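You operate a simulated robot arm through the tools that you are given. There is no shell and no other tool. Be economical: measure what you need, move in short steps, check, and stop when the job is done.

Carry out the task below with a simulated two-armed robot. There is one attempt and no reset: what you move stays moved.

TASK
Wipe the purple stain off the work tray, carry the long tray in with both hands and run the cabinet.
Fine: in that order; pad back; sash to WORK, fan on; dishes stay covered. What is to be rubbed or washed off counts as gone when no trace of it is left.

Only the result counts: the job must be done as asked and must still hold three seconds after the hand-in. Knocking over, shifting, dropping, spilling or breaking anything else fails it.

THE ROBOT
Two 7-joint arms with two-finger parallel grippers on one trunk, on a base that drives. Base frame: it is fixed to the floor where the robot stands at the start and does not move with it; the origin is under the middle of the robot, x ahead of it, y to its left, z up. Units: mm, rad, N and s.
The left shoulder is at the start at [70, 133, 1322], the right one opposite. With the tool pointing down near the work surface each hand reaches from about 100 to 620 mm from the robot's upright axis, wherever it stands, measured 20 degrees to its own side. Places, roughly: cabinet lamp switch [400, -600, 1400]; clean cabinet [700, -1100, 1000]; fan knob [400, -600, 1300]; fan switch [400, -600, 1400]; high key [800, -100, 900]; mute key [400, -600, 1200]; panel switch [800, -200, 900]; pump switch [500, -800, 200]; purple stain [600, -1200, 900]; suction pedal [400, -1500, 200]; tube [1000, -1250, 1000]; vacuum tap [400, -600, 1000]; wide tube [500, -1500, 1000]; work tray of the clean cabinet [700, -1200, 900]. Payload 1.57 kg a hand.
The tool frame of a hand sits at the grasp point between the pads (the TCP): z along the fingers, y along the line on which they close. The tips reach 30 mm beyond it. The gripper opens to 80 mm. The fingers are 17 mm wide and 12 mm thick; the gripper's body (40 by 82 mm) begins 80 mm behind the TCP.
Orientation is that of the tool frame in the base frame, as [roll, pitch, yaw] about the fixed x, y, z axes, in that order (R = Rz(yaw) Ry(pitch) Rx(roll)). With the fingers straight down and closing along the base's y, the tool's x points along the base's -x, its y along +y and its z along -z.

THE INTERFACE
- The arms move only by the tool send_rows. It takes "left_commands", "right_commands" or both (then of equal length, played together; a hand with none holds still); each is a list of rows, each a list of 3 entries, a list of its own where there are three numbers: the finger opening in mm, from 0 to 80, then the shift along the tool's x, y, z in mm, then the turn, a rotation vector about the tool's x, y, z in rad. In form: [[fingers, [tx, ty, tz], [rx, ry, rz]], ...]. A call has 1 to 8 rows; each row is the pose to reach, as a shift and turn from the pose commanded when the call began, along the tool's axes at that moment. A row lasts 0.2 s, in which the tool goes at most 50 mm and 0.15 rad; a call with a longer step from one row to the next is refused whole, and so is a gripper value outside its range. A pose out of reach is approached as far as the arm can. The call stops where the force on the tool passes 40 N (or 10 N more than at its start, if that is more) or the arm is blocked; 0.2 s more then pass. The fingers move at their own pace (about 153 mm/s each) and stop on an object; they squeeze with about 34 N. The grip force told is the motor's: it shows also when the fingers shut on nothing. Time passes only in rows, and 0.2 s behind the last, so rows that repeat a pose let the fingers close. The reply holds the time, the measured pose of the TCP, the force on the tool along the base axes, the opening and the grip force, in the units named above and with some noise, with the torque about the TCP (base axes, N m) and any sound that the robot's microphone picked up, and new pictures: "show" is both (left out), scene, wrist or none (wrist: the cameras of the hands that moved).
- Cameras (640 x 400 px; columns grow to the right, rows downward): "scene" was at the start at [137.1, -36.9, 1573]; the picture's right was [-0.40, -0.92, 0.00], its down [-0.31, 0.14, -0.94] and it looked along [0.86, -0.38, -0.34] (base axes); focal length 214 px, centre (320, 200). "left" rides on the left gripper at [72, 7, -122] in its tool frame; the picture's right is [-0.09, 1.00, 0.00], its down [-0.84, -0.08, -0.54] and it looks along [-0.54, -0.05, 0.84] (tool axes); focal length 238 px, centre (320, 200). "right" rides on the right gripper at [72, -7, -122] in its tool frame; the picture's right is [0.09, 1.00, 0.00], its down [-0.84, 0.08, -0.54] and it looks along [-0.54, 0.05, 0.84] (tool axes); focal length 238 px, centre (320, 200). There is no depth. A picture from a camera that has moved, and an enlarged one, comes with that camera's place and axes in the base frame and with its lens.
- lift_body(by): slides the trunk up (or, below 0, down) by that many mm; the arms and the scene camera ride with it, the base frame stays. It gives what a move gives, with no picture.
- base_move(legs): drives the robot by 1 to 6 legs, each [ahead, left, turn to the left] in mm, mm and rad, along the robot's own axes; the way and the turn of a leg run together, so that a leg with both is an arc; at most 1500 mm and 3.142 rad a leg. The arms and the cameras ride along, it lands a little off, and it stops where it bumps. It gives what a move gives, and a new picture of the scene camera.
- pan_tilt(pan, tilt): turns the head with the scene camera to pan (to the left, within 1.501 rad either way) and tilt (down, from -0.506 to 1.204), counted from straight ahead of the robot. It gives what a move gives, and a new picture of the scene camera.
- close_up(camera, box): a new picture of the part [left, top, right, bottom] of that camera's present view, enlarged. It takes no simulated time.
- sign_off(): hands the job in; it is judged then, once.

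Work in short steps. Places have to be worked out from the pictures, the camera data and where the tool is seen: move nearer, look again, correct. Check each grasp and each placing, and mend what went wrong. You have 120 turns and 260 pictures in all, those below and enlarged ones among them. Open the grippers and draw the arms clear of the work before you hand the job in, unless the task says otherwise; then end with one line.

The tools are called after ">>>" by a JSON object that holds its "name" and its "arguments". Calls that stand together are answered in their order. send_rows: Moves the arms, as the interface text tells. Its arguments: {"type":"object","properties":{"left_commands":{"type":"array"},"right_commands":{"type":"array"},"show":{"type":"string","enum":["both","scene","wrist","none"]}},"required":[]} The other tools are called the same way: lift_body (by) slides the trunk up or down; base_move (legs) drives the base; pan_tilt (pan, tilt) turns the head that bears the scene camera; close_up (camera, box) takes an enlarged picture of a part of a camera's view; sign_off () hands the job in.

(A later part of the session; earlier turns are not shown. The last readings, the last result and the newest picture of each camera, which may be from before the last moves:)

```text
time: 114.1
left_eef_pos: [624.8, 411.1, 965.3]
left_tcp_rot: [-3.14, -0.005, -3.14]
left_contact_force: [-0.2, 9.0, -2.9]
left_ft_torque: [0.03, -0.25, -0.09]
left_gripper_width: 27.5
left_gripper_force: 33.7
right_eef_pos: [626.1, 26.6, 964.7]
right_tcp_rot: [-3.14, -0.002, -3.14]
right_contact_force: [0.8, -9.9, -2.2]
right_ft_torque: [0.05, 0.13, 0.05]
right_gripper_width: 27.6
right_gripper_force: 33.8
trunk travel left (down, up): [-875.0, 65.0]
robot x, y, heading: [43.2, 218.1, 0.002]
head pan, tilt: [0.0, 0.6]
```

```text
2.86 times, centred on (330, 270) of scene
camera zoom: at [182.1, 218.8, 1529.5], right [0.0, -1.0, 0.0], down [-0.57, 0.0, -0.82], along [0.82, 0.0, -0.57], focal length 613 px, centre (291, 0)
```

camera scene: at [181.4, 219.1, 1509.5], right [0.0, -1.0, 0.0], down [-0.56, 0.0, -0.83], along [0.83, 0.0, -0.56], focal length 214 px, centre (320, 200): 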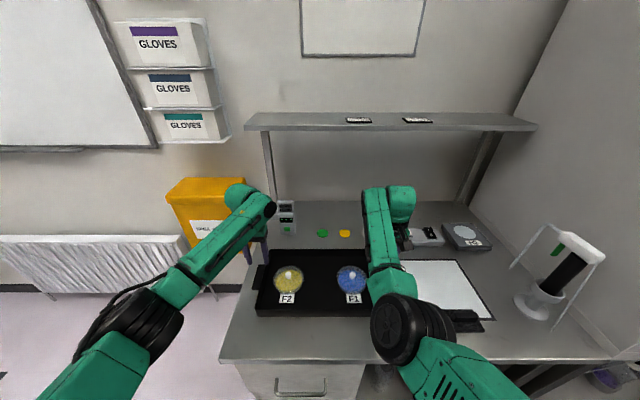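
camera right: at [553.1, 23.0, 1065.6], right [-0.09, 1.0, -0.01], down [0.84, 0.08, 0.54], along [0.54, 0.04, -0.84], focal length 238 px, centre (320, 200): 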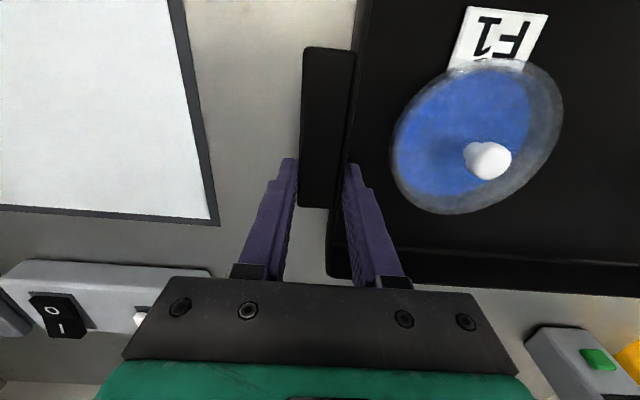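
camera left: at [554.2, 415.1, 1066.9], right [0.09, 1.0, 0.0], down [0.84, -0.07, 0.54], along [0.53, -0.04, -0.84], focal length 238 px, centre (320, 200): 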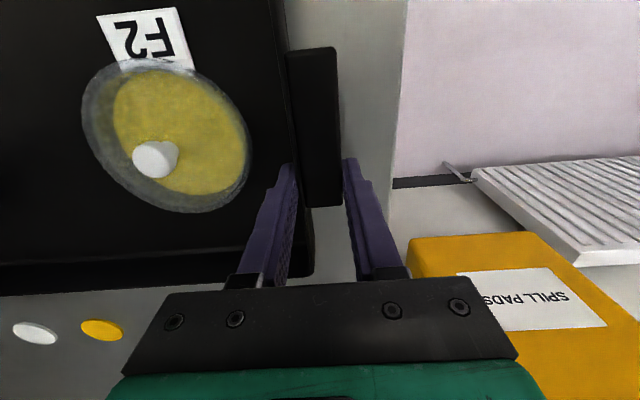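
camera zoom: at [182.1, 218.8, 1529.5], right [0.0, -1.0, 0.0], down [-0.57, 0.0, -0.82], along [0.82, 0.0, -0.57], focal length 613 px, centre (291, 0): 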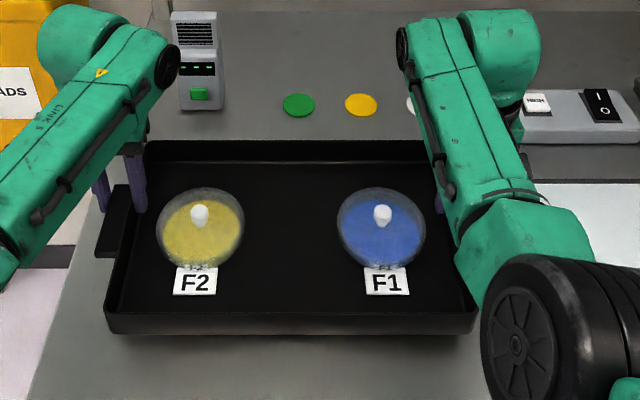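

Tray is off the bench, level, light (~2.5 N per hand). I lift another 45 mm and back away slowly.

>>> {"name": "lift_body", "arguments": {"by": 45}}

>>> {"name": "base_move", "arguments": {"legs": [[-150, 0, 0], [-250, 0, 0]]}}

```text
time: 115.0
left_eef_pos: [626.3, 409.7, 1010.3]
left_tcp_rot: [-3.14, -0.009, -3.14]
left_contact_force: [0.2, 3.5, -1.9]
left_ft_torque: [-0.08, -0.2, -0.05]
left_gripper_width: 27.6
left_gripper_force: 33.5
right_eef_pos: [626.9, 27.0, 1008.9]
right_tcp_rot: [-3.139, -0.002, -3.138]
right_contact_force: [-0.6, -3.4, -1.8]
right_ft_torque: [0.13, 0.08, -0.04]
right_gripper_width: 27.5
right_gripper_force: 34.6
trunk travel left (down, up): [-920.0, 20.0]
robot x, y, heading: [42.3, 219.1, 0.005]
head pan, tilt: [0.0, 0.6]
```

```text
time: 117.8
left_eef_pos: [226.3, 409.8, 1008.5]
left_tcp_rot: [-3.139, -0.008, -3.139]
left_contact_force: [0.0, -9.0, -2.5]
left_ft_torque: [-0.24, 0.0, -0.02]
left_gripper_width: 27.8
left_gripper_force: 33.8
right_eef_pos: [225.3, 27.1, 1007.4]
right_tcp_rot: [-3.141, -0.005, -3.137]
right_contact_force: [1.2, 8.3, -2.3]
right_ft_torque: [0.32, -0.11, 0.0]
right_gripper_width: 27.8
right_gripper_force: 34.7
trunk travel left (down, up): [-920.0, 20.0]
robot x, y, heading: [-360.2, 214.9, -0.002]
head pan, tilt: [0.0, 0.6]
camera scene: at [-215.2, 218.1, 1574.0], right [0.0, -1.0, 0.0], down [-0.57, 0.0, -0.82], along [0.82, 0.0, -0.57], focal length 214 px, centre (320, 200)
```

scene: 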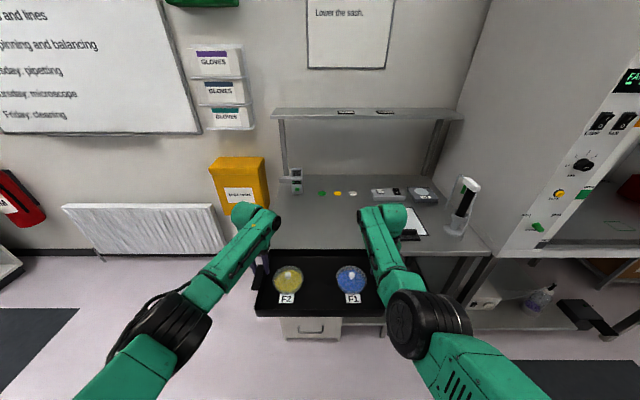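

Tray carried steadily. I back a little more, then slide right to the cabinet centre (robot y ≈ -1152).

>>> {"name": "base_move", "arguments": {"legs": [[-60, 0, 0], [0, -680, 0], [0, -688, 0]]}}

>>> {"name": "pan_tilt", "arguments": {"pan": 0, "tilt": 0.45}}

```text
time: 125.4
left_eef_pos: [157.3, -962.4, 1010.0]
left_tcp_rot: [-3.138, -0.008, 3.126]
left_contact_force: [-0.5, -0.7, -2.9]
left_ft_torque: [-0.14, -0.05, -0.09]
left_gripper_width: 27.9
left_gripper_force: 33.8
right_eef_pos: [150.3, -1345.1, 1009.6]
right_tcp_rot: [-3.139, -0.002, 3.125]
right_contact_force: [-0.6, 0.2, -1.6]
right_ft_torque: [0.16, -0.02, -0.03]
right_gripper_width: 27.6
right_gripper_force: 33.9
trunk travel left (down, up): [-920.0, 20.0]
robot x, y, heading: [-431.2, -1147.5, -0.016]
head pan, tilt: [0.0, 0.6]
camera scene: at [-289.1, -1145.3, 1574.3], right [-0.02, -1.0, 0.0], down [-0.57, 0.01, -0.82], along [0.82, -0.01, -0.57], focal length 214 px, centre (320, 200)
```

scene: 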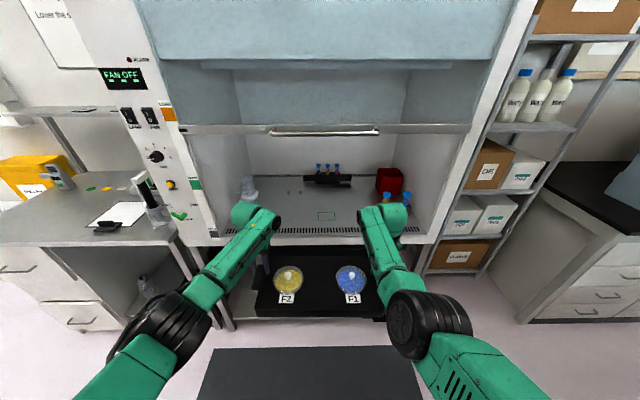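

```text
time: 126.1
left_eef_pos: [157.4, -963.7, 1008.8]
left_tcp_rot: [-3.137, -0.007, 3.126]
left_contact_force: [0.0, 0.9, -2.4]
left_ft_torque: [-0.17, -0.07, -0.03]
left_gripper_width: 27.8
left_gripper_force: 34.0
right_eef_pos: [150.7, -1344.4, 1007.9]
right_tcp_rot: [3.141, -0.001, 3.124]
right_contact_force: [-0.1, -0.2, -1.7]
right_ft_torque: [0.24, -0.08, 0.01]
right_gripper_width: 27.8
right_gripper_force: 34.1
trunk travel left (down, up): [-920.0, 20.0]
robot x, y, heading: [-427.9, -1143.7, -0.02]
head pan, tilt: [0.0, 0.45]
camera scene: at [-285.6, -1146.8, 1587.8], right [-0.02, -1.0, 0.0], down [-0.44, 0.01, -0.9], along [0.9, -0.01, -0.44], focal length 214 px, centre (320, 200)
```

scene: 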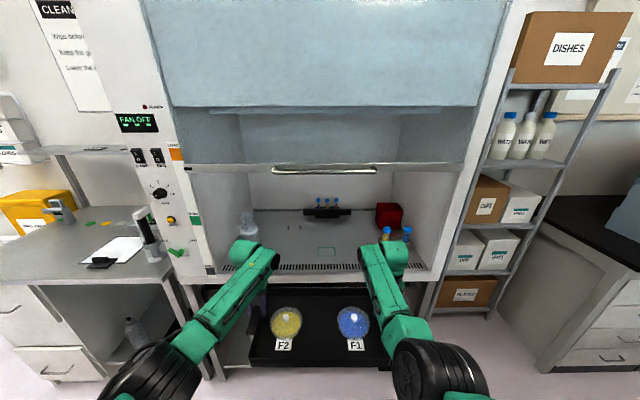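

I zoom into the cabinet to fix the flask, rack and grille positions, and the sash height.

>>> {"name": "close_up", "arguments": {"camera": "scene", "box": [160, 120, 480, 320]}}

```text
2.00 times, centred on (320, 220) of scene
camera zoom: at [-285.6, -1146.8, 1587.8], right [-0.02, -1.0, 0.0], down [-0.44, 0.01, -0.9], along [0.9, -0.01, -0.44], focal length 429 px, centre (320, 160)
```

zoom: 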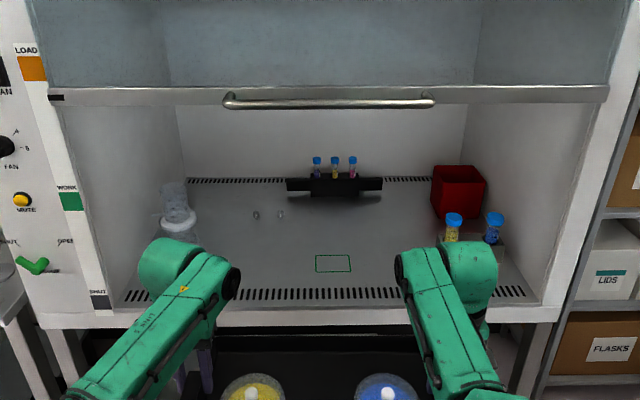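

Clearances look ≈55 mm each side. I correct the heading and drive in 300 mm first.

>>> {"name": "base_move", "arguments": {"legs": [[0, 0, 0.018], [300, 0, 0]]}}

```text
time: 128.5
left_eef_pos: [450.8, -954.0, 1010.9]
left_tcp_rot: [-3.138, -0.003, -3.141]
left_contact_force: [0.2, 1.2, -2.3]
left_ft_torque: [-0.11, -0.06, -0.05]
left_gripper_width: 27.6
left_gripper_force: 33.9
right_eef_pos: [450.1, -1336.7, 1010.6]
right_tcp_rot: [-3.141, -0.001, -3.141]
right_contact_force: [-0.1, -0.3, -1.5]
right_ft_torque: [0.2, -0.08, -0.06]
right_gripper_width: 27.6
right_gripper_force: 33.7
trunk travel left (down, up): [-920.0, 20.0]
robot x, y, heading: [-134.0, -1145.9, 0.002]
head pan, tilt: [0.0, 0.45]
camera scene: at [10.1, -1144.2, 1588.2], right [0.0, -1.0, 0.0], down [-0.43, 0.0, -0.9], along [0.9, 0.0, -0.43], focal length 214 px, centre (320, 200)
```

scene: 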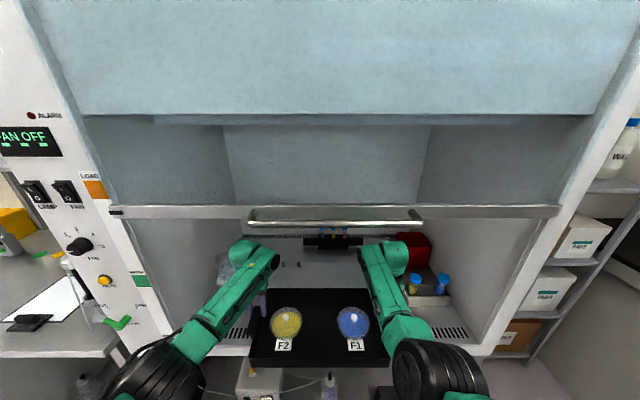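

All clear. Continue in 180 mm with a 6 mm trim to the right.

>>> {"name": "base_move", "arguments": {"legs": [[90, -6, 0], [92, 0, 0]]}}

>>> {"name": "close_up", "arguments": {"camera": "left", "box": [0, 0, 640, 400]}}

>>> {"name": "close_up", "arguments": {"camera": "right", "box": [0, 0, 640, 400]}}

```text
time: 130.3
left_eef_pos: [630.5, -959.5, 1013.3]
left_tcp_rot: [-3.138, -0.001, -3.14]
left_contact_force: [0.6, 0.6, -0.5]
left_ft_torque: [-0.1, -0.1, 0.01]
left_gripper_width: 27.7
left_gripper_force: 34.0
right_eef_pos: [630.5, -1341.6, 1012.0]
right_tcp_rot: [-3.141, 0.005, 3.141]
right_contact_force: [0.0, 0.2, -1.9]
right_ft_torque: [0.17, -0.13, 0.0]
right_gripper_width: 27.5
right_gripper_force: 34.2
trunk travel left (down, up): [-920.0, 20.0]
robot x, y, heading: [51.0, -1153.4, 0.004]
head pan, tilt: [0.0, 0.45]
camera scene: at [187.4, -1150.3, 1588.7], right [0.0, -1.0, 0.0], down [-0.43, 0.0, -0.9], along [0.9, 0.0, -0.43], focal length 214 px, centre (320, 200)
```

scene: 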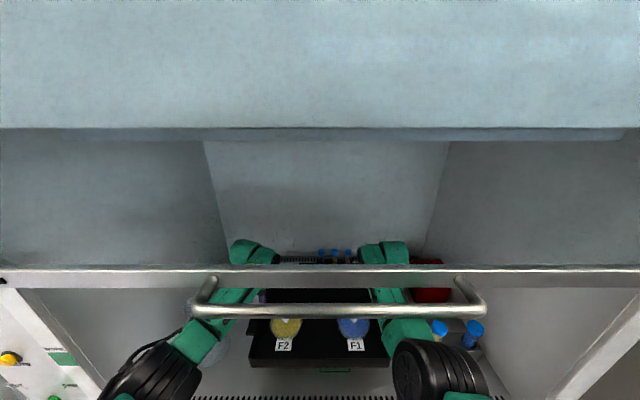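

```text
1.00 times, centred on (320, 200) of left (not enlarged: the box is as wide or as high as the picture)
camera zoom: at [558.5, -953.3, 1133.9], right [0.09, 1.0, 0.0], down [0.84, -0.07, 0.54], along [0.54, -0.05, -0.84], focal length 238 px, centre (320, 200)
```

zoom: 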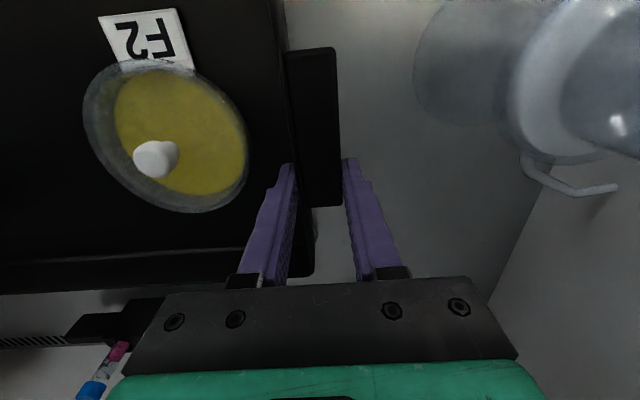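

```text
1.00 times, centred on (320, 200) of right (not enlarged: the box is as wide or as high as the picture)
camera zoom: at [556.6, -1348.0, 1133.0], right [-0.09, 1.0, 0.0], down [0.83, 0.08, 0.54], along [0.54, 0.05, -0.84], focal length 238 px, centre (320, 200)
```

zoom: 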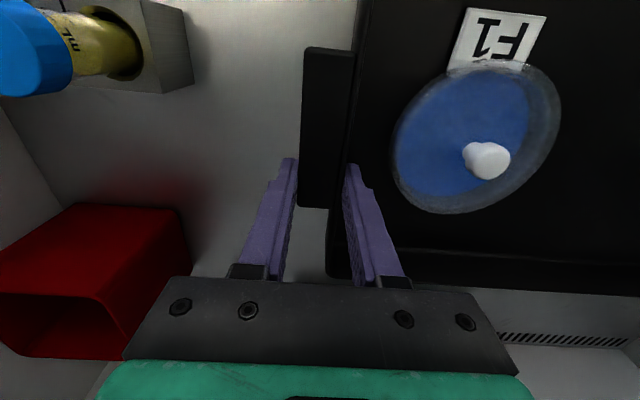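

Clear on both sides. I lower the trunk 60 mm and check forces.

>>> {"name": "lift_body", "arguments": {"by": -60}}

>>> {"name": "lift_body", "arguments": {"by": -5}}

```text
time: 131.3
left_eef_pos: [633.8, -960.5, 950.3]
left_tcp_rot: [-3.138, -0.007, -3.14]
left_contact_force: [-0.4, 0.6, -1.4]
left_ft_torque: [-0.14, -0.1, -0.02]
left_gripper_width: 27.7
left_gripper_force: 34.0
right_eef_pos: [633.6, -1341.8, 949.9]
right_tcp_rot: [3.141, -0.003, 3.141]
right_contact_force: [0.1, -1.1, -2.0]
right_ft_torque: [0.24, -0.09, -0.01]
right_gripper_width: 27.5
right_gripper_force: 33.8
trunk travel left (down, up): [-860.0, 80.0]
robot x, y, heading: [48.8, -1149.7, 0.004]
head pan, tilt: [0.0, 0.45]
```

```text
time: 131.9
left_eef_pos: [633.4, -960.3, 946.1]
left_tcp_rot: [-3.14, -0.005, 3.141]
left_contact_force: [-0.2, 1.4, 4.3]
left_ft_torque: [0.05, 0.85, -0.15]
left_gripper_width: 27.4
left_gripper_force: 34.0
right_eef_pos: [634.3, -1341.4, 945.2]
right_tcp_rot: [-3.14, 0.0, -3.141]
right_contact_force: [1.3, 0.1, -1.1]
right_ft_torque: [0.26, 0.12, -0.11]
right_gripper_width: 27.4
right_gripper_force: 33.6
trunk travel left (down, up): [-855.0, 85.0]
robot x, y, heading: [49.1, -1151.8, 0.004]
head pan, tilt: [0.0, 0.45]
```

Contact has begun on the left. Lower 2 mm more, then look.

>>> {"name": "lift_body", "arguments": {"by": -2}}

>>> {"name": "pan_tilt", "arguments": {"pan": 0, "tilt": 0.85}}

```text
time: 132.4
left_eef_pos: [633.6, -959.6, 945.2]
left_tcp_rot: [-3.138, 0.002, -3.141]
left_contact_force: [5.7, 0.6, 14.4]
left_ft_torque: [-0.05, 0.55, -0.07]
left_gripper_width: 27.6
left_gripper_force: 34.3
right_eef_pos: [632.9, -1340.9, 944.0]
right_tcp_rot: [-3.141, 0.002, 3.141]
right_contact_force: [3.6, 0.0, 8.8]
right_ft_torque: [0.21, 0.85, -0.01]
right_gripper_width: 27.6
right_gripper_force: 34.5
trunk travel left (down, up): [-853.0, 87.0]
robot x, y, heading: [46.7, -1150.0, -0.003]
head pan, tilt: [0.0, 0.45]
```

```text
time: 133.3
left_eef_pos: [633.6, -959.6, 945.9]
left_tcp_rot: [-3.138, -0.001, 3.14]
left_contact_force: [8.3, 1.2, 19.9]
left_ft_torque: [-0.07, -0.58, 0.01]
left_gripper_width: 27.5
left_gripper_force: 34.3
right_eef_pos: [633.3, -1341.3, 944.3]
right_tcp_rot: [-3.14, 0.005, -3.141]
right_contact_force: [4.3, -1.4, 10.9]
right_ft_torque: [0.15, 0.14, 0.04]
right_gripper_width: 27.4
right_gripper_force: 33.8
trunk travel left (down, up): [-853.0, 87.0]
robot x, y, heading: [52.9, -1152.6, 0.001]
head pan, tilt: [0.0, 0.85]
camera scene: at [177.4, -1150.5, 1487.1], right [0.0, -1.0, 0.0], down [-0.75, 0.0, -0.66], along [0.66, 0.0, -0.75], focal length 214 px, centre (320, 200)
```

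scene: 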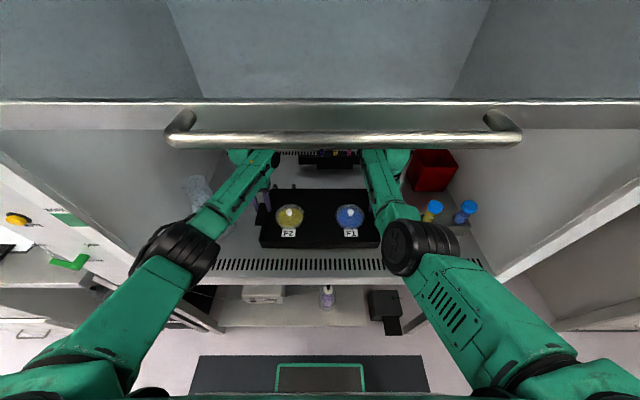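

Tray is standing well behind the grille. I open to 42 mm and raise both hands 70 mm.

>>> {"name": "send_rows", "arguments": {"left_commands": [[36, [0, 0, 0], [0, 0, 0]], [42, [0, 0, 0], [0, 0, 0]], [42, [0, 0, -10], [0, 0, 0]], [42, [0, 0, -35], [0, 0, 0]], [42, [0, 0, -65], [0, 0, 0]]], "right_commands": [[36, [0, 0, 0], [0, 0, 0]], [42, [0, 0, 0], [0, 0, 0]], [42, [0, 0, -10], [0, 0, 0]], [42, [0, 0, -35], [0, 0, 0]], [42, [0, 0, -65], [0, 0, 0]]], "show": "both"}}

>>> {"name": "close_up", "arguments": {"camera": "scene", "box": [180, 140, 500, 300]}}

```text
time: 134.5
left_eef_pos: [633.0, -958.9, 1011.2]
left_tcp_rot: [-3.14, -0.005, -3.141]
left_contact_force: [-0.9, 0.8, -0.1]
left_ft_torque: [-0.02, 0.03, 0.01]
left_gripper_width: 41.9
left_gripper_force: 0.1
right_eef_pos: [634.8, -1342.7, 1007.0]
right_tcp_rot: [-3.142, 0.0, -3.141]
right_contact_force: [-0.2, -0.3, 0.6]
right_ft_torque: [-0.03, -0.02, 0.0]
right_gripper_width: 41.8
right_gripper_force: 0.1
trunk travel left (down, up): [-853.0, 87.0]
robot x, y, heading: [48.3, -1149.8, 0.004]
head pan, tilt: [0.0, 0.85]
camera scene: at [179.0, -1150.4, 1486.6], right [0.0, -1.0, 0.0], down [-0.75, 0.0, -0.66], along [0.66, 0.0, -0.75], focal length 214 px, centre (320, 200)
camera right: at [560.8, -1348.6, 1129.4], right [-0.09, 1.0, 0.0], down [0.84, 0.08, 0.54], along [0.54, 0.05, -0.84], focal length 238 px, centre (320, 200)
camera left: at [561.4, -952.1, 1132.0], right [0.09, 1.0, 0.0], down [0.84, -0.08, 0.54], along [0.54, -0.05, -0.84], focal length 238 px, centre (320, 200)
```

scene: 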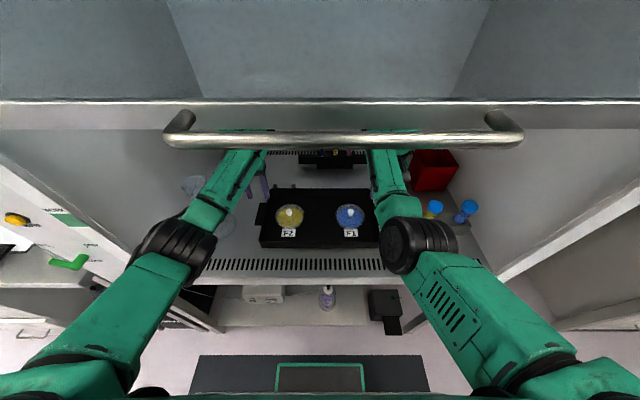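
right: 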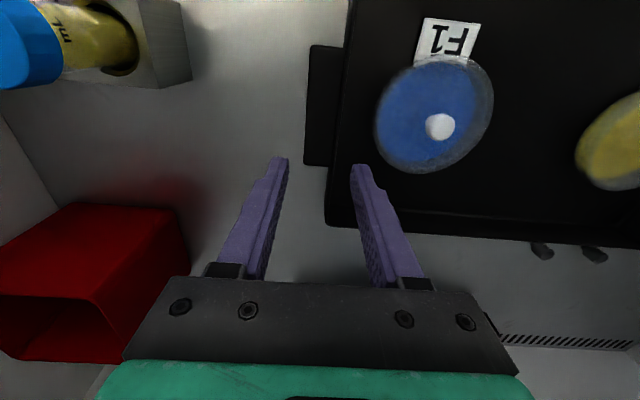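
left: 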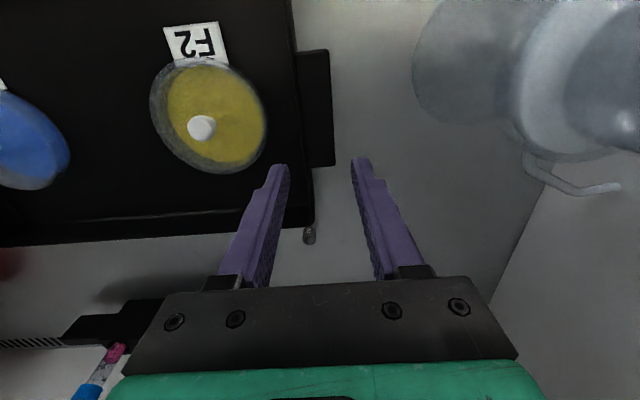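

```text
2.00 times, centred on (340, 220) of scene
camera zoom: at [179.0, -1150.4, 1486.6], right [0.0, -1.0, 0.0], down [-0.75, 0.0, -0.66], along [0.66, 0.0, -0.75], focal length 429 px, centre (280, 160)
```

zoom: 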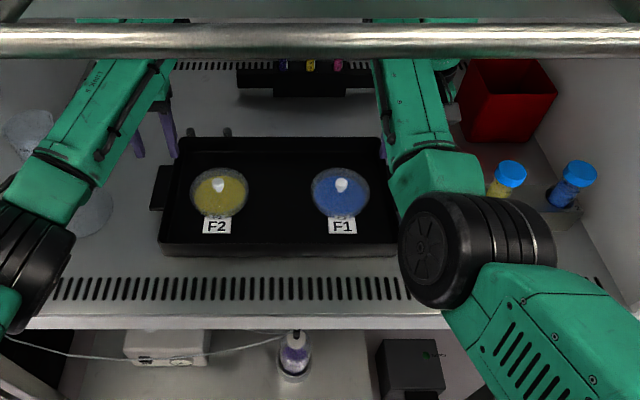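

Tray sits level, dishes covered, pegs behind it free. I back out straight.

>>> {"name": "base_move", "arguments": {"legs": [[-330, 0, 0]]}}

>>> {"name": "pan_tilt", "arguments": {"pan": 0.1, "tilt": 0.4}}

>>> {"name": "close_up", "arguments": {"camera": "scene", "box": [120, 100, 520, 350]}}

```text
time: 136.6
left_eef_pos: [308.7, -958.8, 1009.1]
left_tcp_rot: [-3.137, -0.007, 3.14]
left_contact_force: [0.6, -0.2, -0.9]
left_ft_torque: [0.01, 0.01, -0.02]
left_gripper_width: 42.1
left_gripper_force: 0.0
right_eef_pos: [308.9, -1343.6, 1006.2]
right_tcp_rot: [-3.139, -0.003, 3.138]
right_contact_force: [0.0, 0.5, -0.5]
right_ft_torque: [0.03, 0.03, 0.02]
right_gripper_width: 42.0
right_gripper_force: 0.1
trunk travel left (down, up): [-853.0, 87.0]
robot x, y, heading: [-278.8, -1147.4, -0.005]
head pan, tilt: [0.0, 0.85]
camera scene: at [-143.7, -1150.2, 1486.3], right [0.0, -1.0, 0.0], down [-0.75, 0.0, -0.66], along [0.66, 0.0, -0.75], focal length 214 px, centre (320, 200)
```

scene: 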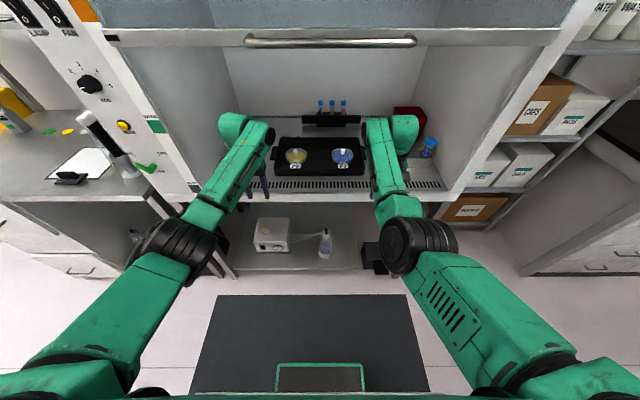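

```text
time: 137.5
left_eef_pos: [307.5, -960.6, 1010.8]
left_tcp_rot: [-3.137, -0.005, 3.137]
left_contact_force: [0.1, -0.4, 0.5]
left_ft_torque: [0.0, -0.01, -0.02]
left_gripper_width: 42.1
left_gripper_force: 0.1
right_eef_pos: [308.2, -1343.4, 1006.6]
right_tcp_rot: [-3.141, 0.001, 3.137]
right_contact_force: [0.3, 0.1, 0.0]
right_ft_torque: [0.0, -0.02, -0.04]
right_gripper_width: 41.6
right_gripper_force: 0.1
trunk travel left (down, up): [-853.0, 87.0]
robot x, y, heading: [-277.8, -1154.9, -0.003]
head pan, tilt: [0.099, 0.4]
camera scene: at [-132.5, -1141.1, 1525.6], right [0.1, -1.0, 0.0], down [-0.39, -0.04, -0.92], along [0.92, 0.09, -0.39], focal length 214 px, centre (320, 200)
```

scene: 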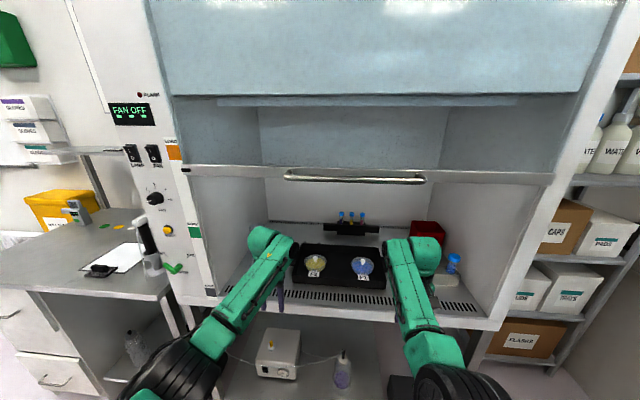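

```text
1.60 times, centred on (320, 225) of scene
camera zoom: at [-132.5, -1141.1, 1525.6], right [0.1, -1.0, 0.0], down [-0.39, -0.04, -0.92], along [0.92, 0.09, -0.39], focal length 343 px, centre (320, 160)
```

zoom: 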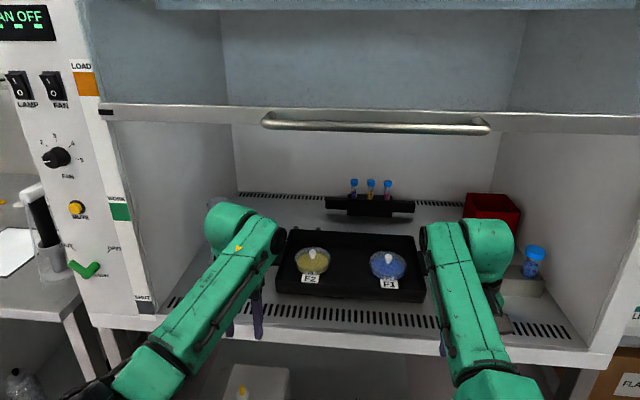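

The tray sits correctly. Next the sash: bar at about (344, y -1012…-1337, z 1381), WORK ≈183 mm lower. I back off, shift right, raise the trunk, and turn the left hand to point forward.

>>> {"name": "base_move", "arguments": {"legs": [[-120, -100, 0]]}}

>>> {"name": "lift_body", "arguments": {"by": 60}}

>>> {"name": "send_rows", "arguments": {"left_commands": [[20, [-8, -13, -45], [0, -0.14, 0]], [0, [-16, -26, -90], [0, -0.28, 0]], [0, [-24, -40, -135], [0, -0.42, 0]], [0, [-32, -54, -180], [0, -0.56, 0]], [0, [-40, -68, -225], [0, -0.7, 0]], [0, [-48, -82, -270], [0, -0.84, 0]], [0, [-55, -96, -315], [0, -0.98, 0]], [0, [-62, -110, -360], [0, -1.12, 0]]], "show": "scene"}}

```text
time: 138.9
left_eef_pos: [187.5, -1057.3, 1008.4]
left_tcp_rot: [-3.137, -0.008, 3.139]
left_contact_force: [0.8, -0.6, -0.4]
left_ft_torque: [-0.01, -0.02, 0.02]
left_gripper_width: 42.1
left_gripper_force: 0.0
right_eef_pos: [189.0, -1439.1, 1006.1]
right_tcp_rot: [-3.14, -0.004, 3.139]
right_contact_force: [0.2, 0.7, 0.4]
right_ft_torque: [-0.02, 0.02, 0.01]
right_gripper_width: 42.0
right_gripper_force: 0.2
trunk travel left (down, up): [-853.0, 87.0]
robot x, y, heading: [-399.3, -1249.6, -0.001]
head pan, tilt: [0.099, 0.4]
camera scene: at [-250.8, -1237.9, 1525.3], right [0.1, -1.0, 0.0], down [-0.39, -0.04, -0.92], along [0.92, 0.09, -0.39], focal length 214 px, centre (320, 200)
```

scene: 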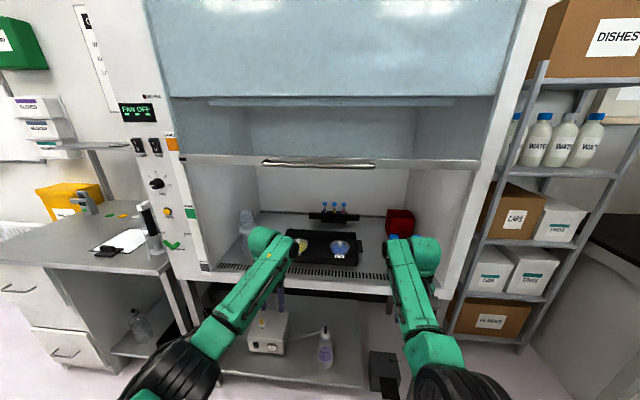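

```text
time: 139.9
left_eef_pos: [186.4, -1058.1, 1069.2]
left_tcp_rot: [-3.136, -0.006, 3.139]
left_contact_force: [-0.2, 1.1, 0.5]
left_ft_torque: [-0.01, -0.01, -0.01]
left_gripper_width: 41.9
left_gripper_force: 0.0
right_eef_pos: [187.2, -1442.4, 1067.9]
right_tcp_rot: [-3.139, -0.001, 3.138]
right_contact_force: [0.2, -0.6, 0.1]
right_ft_torque: [0.0, 0.0, 0.0]
right_gripper_width: 42.2
right_gripper_force: 0.0
trunk travel left (down, up): [-913.0, 27.0]
robot x, y, heading: [-395.9, -1248.7, -0.0]
head pan, tilt: [0.099, 0.4]
```

```text
time: 141.7
left_eef_pos: [247.1, -1170.1, 1430.9]
left_tcp_rot: [-3.136, 1.118, -3.137]
left_contact_force: [0.1, 0.2, -0.7]
left_ft_torque: [-0.01, -0.02, 0.0]
left_gripper_width: 0.0
left_gripper_force: 21.2
right_eef_pos: [185.8, -1442.3, 1068.7]
right_tcp_rot: [-3.14, 0.0, 3.14]
right_contact_force: [-0.2, -0.4, 0.0]
right_ft_torque: [0.02, 0.0, 0.0]
right_gripper_width: 42.2
right_gripper_force: 0.0
trunk travel left (down, up): [-913.0, 27.0]
robot x, y, heading: [-397.2, -1252.9, -0.006]
head pan, tilt: [0.099, 0.4]
camera scene: at [-254.5, -1241.3, 1585.7], right [0.1, -1.0, 0.0], down [-0.39, -0.04, -0.92], along [0.92, 0.09, -0.39], focal length 214 px, centre (320, 200)
```

scene: 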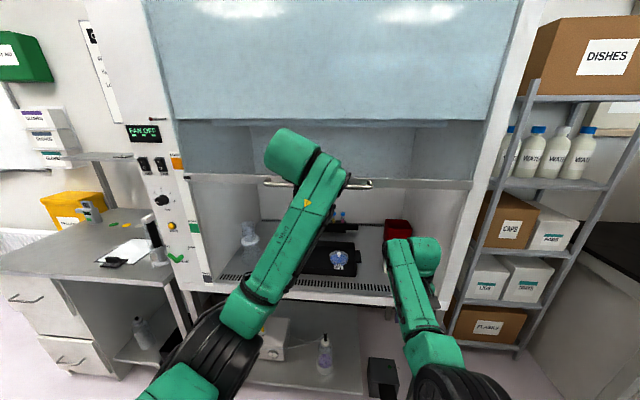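

Left hand nearly points forward. I finish the turn to horizontal and look with its camera at the bar.

>>> {"name": "send_rows", "arguments": {"left_commands": [[0, [0, 0, 0], [0, -0.15, 0]], [0, [0, 0, 0], [0, -0.3, 0]], [0, [0, 0, 0], [0, -0.45, 0]], [0, [0, 0, 0], [0, -0.45, 0]]], "show": "both"}}

```text
time: 142.7
left_eef_pos: [248.5, -1167.5, 1430.0]
left_tcp_rot: [-2.655, 1.565, -2.657]
left_contact_force: [-0.4, -0.5, 0.2]
left_ft_torque: [-0.01, -0.03, -0.02]
left_gripper_width: 0.0
left_gripper_force: 21.4
right_eef_pos: [187.2, -1443.5, 1067.7]
right_tcp_rot: [-3.14, -0.004, 3.14]
right_contact_force: [-0.1, -0.3, -0.5]
right_ft_torque: [0.01, 0.0, -0.02]
right_gripper_width: 42.1
right_gripper_force: 0.1
trunk travel left (down, up): [-913.0, 27.0]
robot x, y, heading: [-398.9, -1249.2, 0.002]
head pan, tilt: [0.099, 0.4]
camera scene: at [-253.6, -1240.0, 1585.7], right [0.1, -1.0, 0.0], down [-0.39, -0.04, -0.92], along [0.92, 0.09, -0.39], focal length 214 px, centre (320, 200)
camera left: at [127.2, -1162.0, 1357.3], right [0.0, 1.0, 0.09], down [-0.54, -0.07, 0.84], along [0.84, -0.05, 0.54], focal length 238 px, centre (320, 200)
```

scene: 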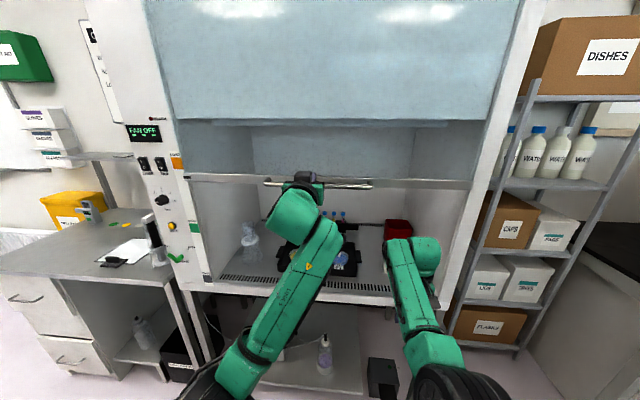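
left: 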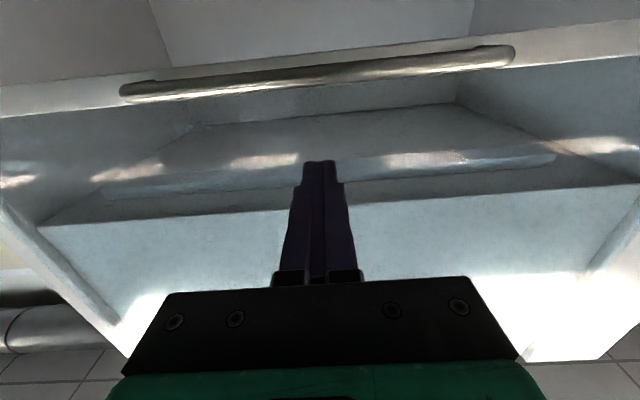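

Bar confirmed at (344, z≈1378). I advance above it and lower to contact.

>>> {"name": "send_rows", "arguments": {"left_commands": [[0, [0, 0, 45], [0, 0, 0]], [0, [0, 0, 88], [0, 0, 0]], [0, [15, 0, 88], [0, 0, 0]], [0, [30, 0, 88], [0, 0, 0]], [0, [45, 0, 88], [0, 0, 0]]], "show": "both"}}

```text
time: 143.9
left_eef_pos: [335.4, -1165.6, 1384.6]
left_tcp_rot: [-2.71, 1.563, -2.713]
left_contact_force: [-1.9, 1.8, 1.7]
left_ft_torque: [0.0, 0.0, -0.02]
left_gripper_width: 0.2
left_gripper_force: 21.2
right_eef_pos: [186.4, -1441.2, 1068.8]
right_tcp_rot: [-3.14, 0.001, -3.142]
right_contact_force: [-0.8, 0.2, 0.7]
right_ft_torque: [-0.04, 0.04, -0.02]
right_gripper_width: 42.3
right_gripper_force: 0.0
trunk travel left (down, up): [-913.0, 27.0]
robot x, y, heading: [-401.5, -1250.2, -0.001]
head pan, tilt: [0.099, 0.4]
camera scene: at [-254.9, -1239.5, 1585.8], right [0.1, -1.0, 0.0], down [-0.39, -0.04, -0.92], along [0.92, 0.09, -0.39], focal length 214 px, centre (320, 200)
camera left: at [214.1, -1160.8, 1311.0], right [0.0, 1.0, 0.09], down [-0.54, -0.07, 0.84], along [0.84, -0.05, 0.53], focal length 238 px, centre (320, 200)
```

scene: 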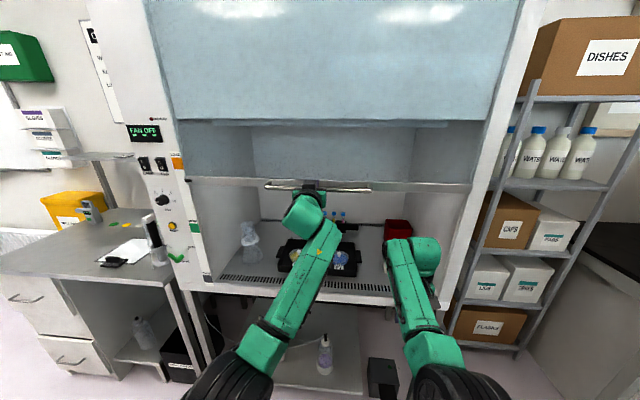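
left: 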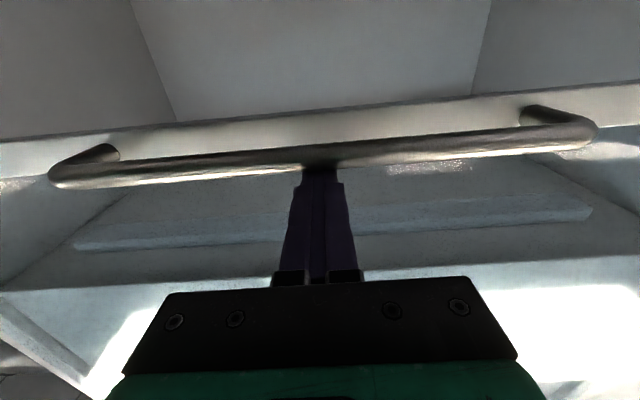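

The fingers lie on top of the bar. I push down 100 mm in small steps.

>>> {"name": "send_rows", "arguments": {"left_commands": [[0, [15, 0, 0], [0, 0, 0]], [0, [30, 0, 0], [0, 0, 0]], [0, [45, 0, 0], [0, 0, 0]], [0, [60, 0, 0], [0, 0, 0]], [0, [75, 0, 0], [0, 0, 0]], [0, [90, 0, 0], [0, 0, 0]], [0, [100, 0, 0], [0, 0, 0]]], "show": "scene"}}

>>> {"name": "close_up", "arguments": {"camera": "scene", "box": [120, 120, 440, 320]}}

```text
time: 145.5
left_eef_pos: [335.3, -1167.8, 1286.1]
left_tcp_rot: [-2.731, 1.561, -2.734]
left_contact_force: [0.1, 1.2, 3.5]
left_ft_torque: [0.0, -0.02, -0.01]
left_gripper_width: 0.0
left_gripper_force: 21.3
right_eef_pos: [183.4, -1441.5, 1069.0]
right_tcp_rot: [3.141, -0.001, 3.139]
right_contact_force: [-1.5, 0.0, 0.1]
right_ft_torque: [0.02, 0.01, 0.03]
right_gripper_width: 41.9
right_gripper_force: 0.1
trunk travel left (down, up): [-913.0, 27.0]
robot x, y, heading: [-398.6, -1246.1, -0.004]
head pan, tilt: [0.099, 0.4]
camera scene: at [-255.3, -1240.3, 1585.8], right [0.1, -1.0, 0.0], down [-0.39, -0.04, -0.92], along [0.92, 0.09, -0.39], focal length 214 px, centre (320, 200)
```

scene: 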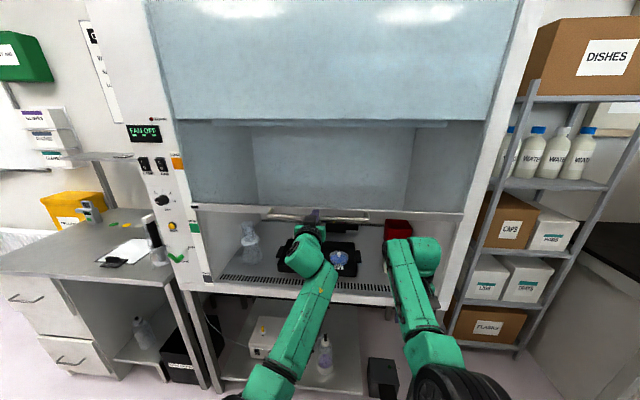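

```text
2.00 times, centred on (280, 220) of scene
camera zoom: at [-255.3, -1240.3, 1585.8], right [0.1, -1.0, 0.0], down [-0.39, -0.04, -0.92], along [0.92, 0.09, -0.39], focal length 429 px, centre (400, 160)
```

zoom: 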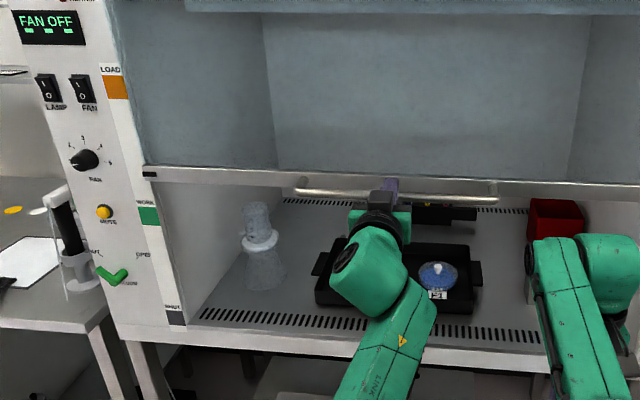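

The sash follows smoothly (≈80 mm above WORK now). I push 60 mm more and zoom in.

>>> {"name": "send_rows", "arguments": {"left_commands": [[0, [15, 0, 0], [0, 0, 0]], [0, [30, 0, 0], [0, 0, 0]], [0, [45, 0, 0], [0, 0, 0]], [0, [60, 0, 0], [0, 0, 0]], [0, [60, 0, 0], [0, 0, 0]]], "show": "none"}}

>>> {"name": "close_up", "arguments": {"camera": "scene", "box": [160, 180, 260, 280]}}

```text
time: 146.7
left_eef_pos: [336.0, -1168.1, 1222.7]
left_tcp_rot: [-2.716, 1.562, -2.719]
left_contact_force: [-2.2, 1.9, 1.2]
left_ft_torque: [-0.02, -0.04, 0.02]
left_gripper_width: 0.0
left_gripper_force: 21.3
right_eef_pos: [184.7, -1441.7, 1067.9]
right_tcp_rot: [-3.141, -0.001, -3.141]
right_contact_force: [-0.3, -0.6, -0.3]
right_ft_torque: [-0.04, 0.01, 0.01]
right_gripper_width: 41.9
right_gripper_force: 0.1
trunk travel left (down, up): [-913.0, 27.0]
robot x, y, heading: [-401.1, -1249.8, 0.0]
head pan, tilt: [0.099, 0.4]
```

```text
4.00 times, centred on (210, 230) of scene
camera zoom: at [-254.6, -1239.9, 1585.7], right [0.1, -1.0, 0.0], down [-0.39, -0.04, -0.92], along [0.92, 0.09, -0.39], focal length 858 px, centre (760, 80)
```

zoom: 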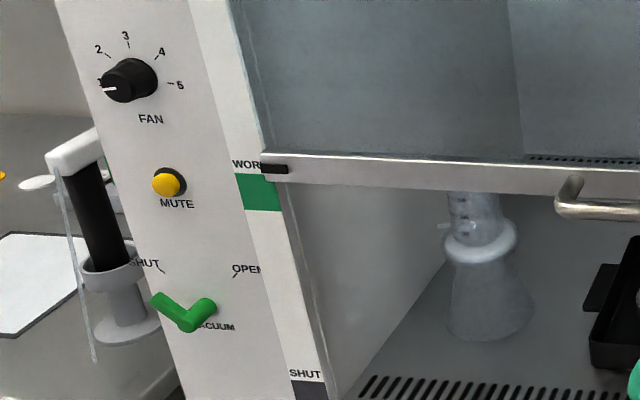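

The pointer is ~26 mm above the middle of WORK. I push that much.

>>> {"name": "send_rows", "arguments": {"left_commands": [[0, [12, 0, 0], [0, 0, 0]], [0, [24, 0, 0], [0, 0, 0]], [0, [26, 0, 0], [0, 0, 0]], [0, [26, 0, 0], [0, 0, 0]]], "show": "none"}}

>>> {"name": "close_up", "arguments": {"camera": "scene", "box": [160, 180, 260, 280]}}

```text
time: 147.7
left_eef_pos: [334.6, -1167.9, 1197.8]
left_tcp_rot: [-2.842, 1.562, -2.844]
left_contact_force: [0.3, -0.8, 2.5]
left_ft_torque: [0.01, -0.05, 0.05]
left_gripper_width: 0.0
left_gripper_force: 21.3
right_eef_pos: [184.9, -1442.4, 1067.1]
right_tcp_rot: [-3.141, 0.0, 3.138]
right_contact_force: [-0.6, -0.5, 0.5]
right_ft_torque: [0.02, -0.05, 0.0]
right_gripper_width: 41.9
right_gripper_force: 0.1
trunk travel left (down, up): [-913.0, 27.0]
robot x, y, heading: [-398.2, -1252.2, -0.003]
head pan, tilt: [0.099, 0.4]
```

```text
4.00 times, centred on (210, 230) of scene
camera zoom: at [-254.5, -1240.6, 1585.7], right [0.1, -1.0, 0.0], down [-0.39, -0.04, -0.92], along [0.92, 0.09, -0.39], focal length 858 px, centre (760, 80)
```

zoom: 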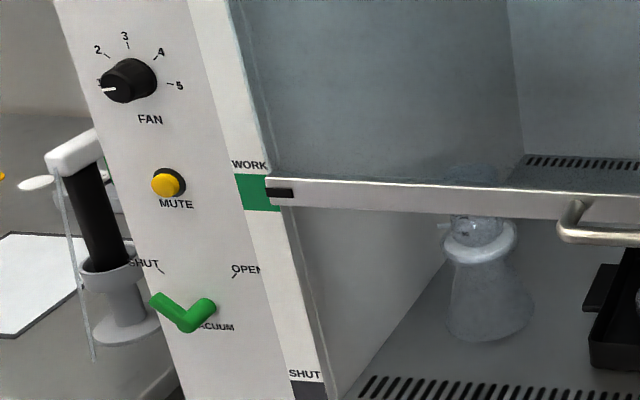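

The pointer is centred on WORK. I lift the fingers off the bar and retract.

>>> {"name": "send_rows", "arguments": {"left_commands": [[0, [-20, 0, 0], [0, 0, 0]], [0, [-25, 0, -40], [0, 0, 0]], [0, [-25, 0, -85], [0, 0, 0]], [0, [-25, 0, -130], [0, 0, 0]], [0, [-60, 0, -160], [0, 0, 0]]], "show": "scene"}}

>>> {"name": "close_up", "arguments": {"camera": "scene", "box": [110, 110, 270, 290]}}

```text
time: 148.7
left_eef_pos: [242.5, -1141.3, 1361.2]
left_tcp_rot: [0.237, 1.317, 0.273]
left_contact_force: [-0.1, 0.5, 0.7]
left_ft_torque: [0.0, 0.02, 0.02]
left_gripper_width: 0.2
left_gripper_force: 21.2
right_eef_pos: [185.2, -1442.2, 1067.5]
right_tcp_rot: [3.141, -0.001, 3.139]
right_contact_force: [-0.5, 0.1, 0.0]
right_ft_torque: [0.03, -0.01, 0.03]
right_gripper_width: 42.1
right_gripper_force: 0.0
trunk travel left (down, up): [-913.0, 27.0]
robot x, y, heading: [-398.0, -1248.4, -0.003]
head pan, tilt: [0.099, 0.4]
stopped in row 4 (left hand): the arm was blocked; the commanded pose is now the measured one
camera scene: at [-255.0, -1240.7, 1585.8], right [0.1, -1.0, 0.0], down [-0.39, -0.04, -0.92], along [0.92, 0.09, -0.39], focal length 214 px, centre (320, 200)
```

scene: 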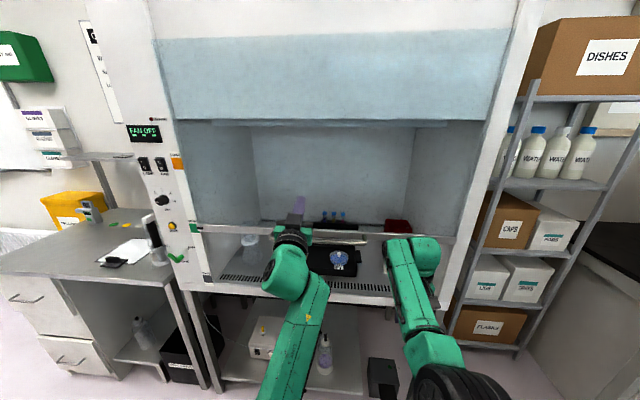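

```text
2.22 times, centred on (190, 200) of scene
camera zoom: at [-255.0, -1240.7, 1585.8], right [0.1, -1.0, 0.0], down [-0.39, -0.04, -0.92], along [0.92, 0.09, -0.39], focal length 477 px, centre (609, 200)
```

zoom: 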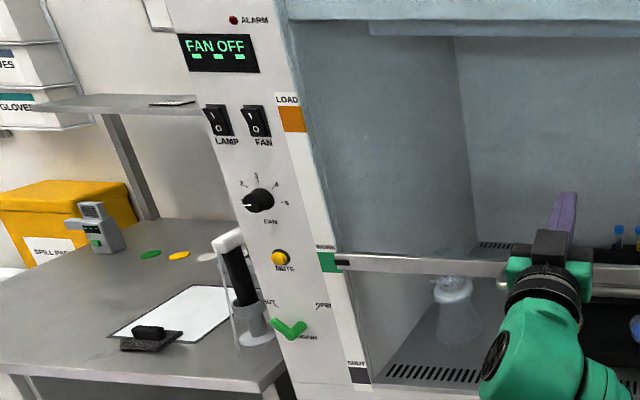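

The wrist hit a joint limit and swung up, but the sash stays at WORK. I back the base away to be clear.

>>> {"name": "base_move", "arguments": {"legs": [[-150, 0, 0]]}}

>>> {"name": "close_up", "arguments": {"camera": "scene", "box": [120, 120, 440, 320]}}

```text
time: 150.1
left_eef_pos: [99.3, -1141.6, 1357.7]
left_tcp_rot: [0.24, 1.323, 0.281]
left_contact_force: [-0.5, -0.4, -0.5]
left_ft_torque: [0.0, 0.0, -0.02]
left_gripper_width: 0.0
left_gripper_force: 21.3
right_eef_pos: [41.2, -1441.6, 1065.6]
right_tcp_rot: [-3.14, -0.004, 3.141]
right_contact_force: [0.5, 0.7, 0.1]
right_ft_torque: [-0.02, 0.01, -0.01]
right_gripper_width: 41.8
right_gripper_force: 0.2
trunk travel left (down, up): [-913.0, 27.0]
robot x, y, heading: [-545.2, -1248.2, -0.005]
head pan, tilt: [0.099, 0.4]
camera scene: at [-397.3, -1239.8, 1585.2], right [0.1, -1.0, 0.0], down [-0.39, -0.04, -0.92], along [0.92, 0.09, -0.39], focal length 214 px, centre (320, 200)
```

scene: 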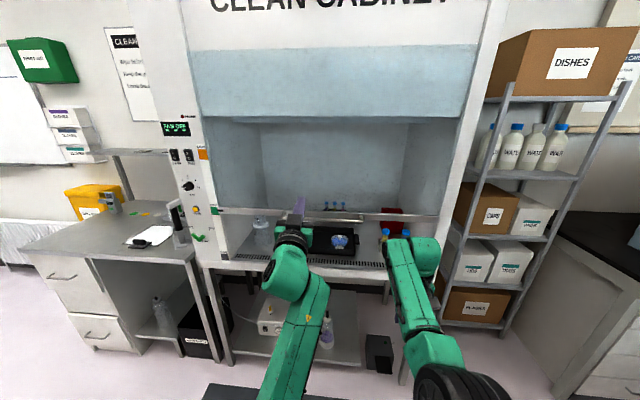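

```text
2.00 times, centred on (280, 220) of scene
camera zoom: at [-397.3, -1239.8, 1585.2], right [0.1, -1.0, 0.0], down [-0.39, -0.04, -0.92], along [0.92, 0.09, -0.39], focal length 429 px, centre (400, 160)
```

zoom: 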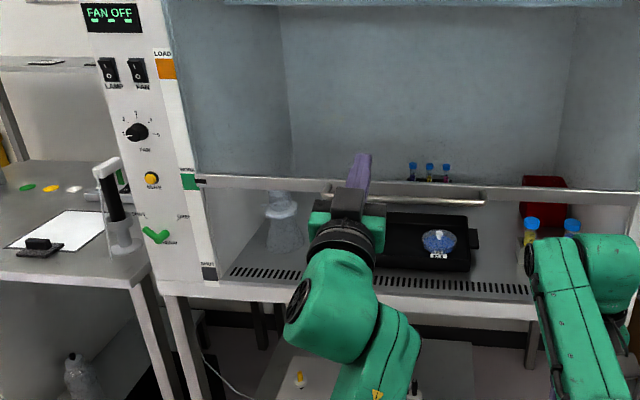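

Sash holds at WORK. Fan switch triangulates to ≈(408,-632,1415). I retract the right hand, level the left tool, and drive over to the panel.

>>> {"name": "send_rows", "arguments": {"right_commands": [[42, [35, -25, 0], [0, 0, 0]], [42, [70, -50, 0], [0, 0, 0]], [42, [105, -75, 0], [0, 0, 0]], [42, [140, -100, 0], [0, 0, 0]], [42, [175, -125, 0], [0, 0, 0]], [42, [210, -150, 0], [0, 0, 0]], [42, [245, -175, 0], [0, 0, 0]], [42, [280, -200, 0], [0, 0, 0]]], "left_commands": [[0, [0, 0, 0], [0, 0.12, 0]], [0, [0, 0, 0], [0, 0.24, 0]], [0, [0, 0, 0], [0, 0.24, 0]], [0, [0, 0, 0], [0, 0.24, 0]], [0, [0, 0, 0], [0, 0.24, 0]], [0, [0, 0, 0], [0, 0.24, 0]], [0, [0, 0, 0], [0, 0.24, 0]], [0, [0, 0, 0], [0, 0.24, 0]]], "show": "scene"}}

>>> {"name": "base_move", "arguments": {"legs": [[0, 536, 0]]}}

```text
time: 151.9
left_eef_pos: [94.6, -1141.9, 1359.0]
left_tcp_rot: [1.49, 1.511, 1.537]
left_contact_force: [0.0, -0.5, -0.8]
left_ft_torque: [-0.02, 0.03, -0.01]
left_gripper_width: 0.1
left_gripper_force: 21.4
right_eef_pos: [-242.0, -1641.8, 1066.2]
right_tcp_rot: [3.139, 0.002, -3.14]
right_contact_force: [0.2, -0.1, 0.1]
right_ft_torque: [0.02, -0.07, 0.0]
right_gripper_width: 42.3
right_gripper_force: 0.1
right hand out of reach, approached as far as the arm can: row 5, 6
trunk travel left (down, up): [-913.0, 27.0]
robot x, y, heading: [-546.9, -1252.6, 0.002]
head pan, tilt: [0.099, 0.4]
camera scene: at [-402.0, -1240.9, 1585.8], right [0.1, -1.0, 0.0], down [-0.39, -0.04, -0.92], along [0.92, 0.09, -0.39], focal length 214 px, centre (320, 200)
```

scene: 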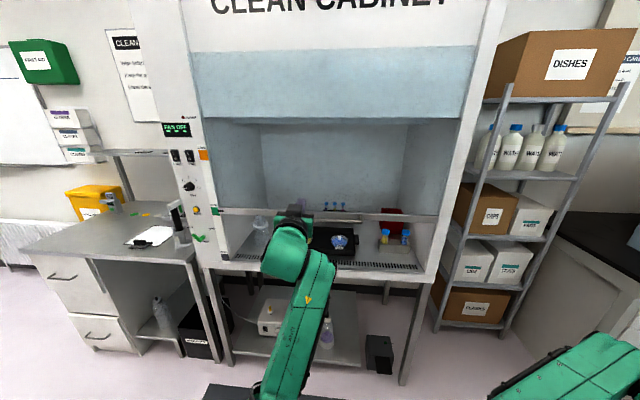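

```text
time: 154.4
left_eef_pos: [102.7, -688.0, 1359.0]
left_tcp_rot: [1.514, 1.508, 1.709]
left_contact_force: [-0.5, -0.3, -0.1]
left_ft_torque: [0.01, 0.03, 0.05]
left_gripper_width: 0.0
left_gripper_force: 21.8
right_eef_pos: [-154.2, -1232.6, 1064.6]
right_tcp_rot: [3.141, -0.002, -2.993]
right_contact_force: [0.3, -0.4, -0.1]
right_ft_torque: [0.02, -0.02, -0.04]
right_gripper_width: 41.8
right_gripper_force: 0.0
trunk travel left (down, up): [-913.0, 27.0]
robot x, y, heading: [-513.0, -887.5, 0.146]
head pan, tilt: [0.099, 0.4]
stopped in leg 1: the robot was blocked; the commanded pose is now the measured one
camera scene: at [-372.9, -860.3, 1585.6], right [0.25, -0.97, 0.0], down [-0.38, -0.09, -0.92], along [0.89, 0.23, -0.39], focal length 214 px, centre (320, 200)
```

scene: 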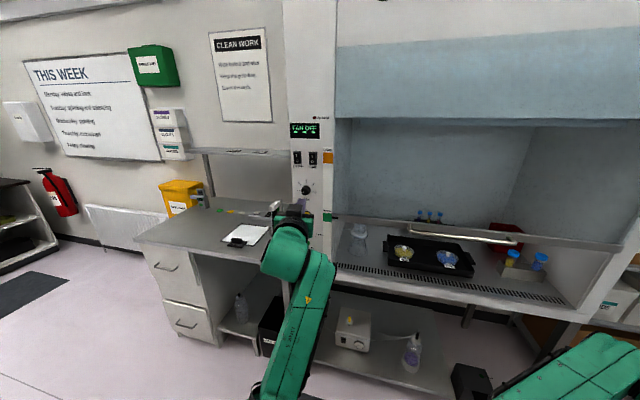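

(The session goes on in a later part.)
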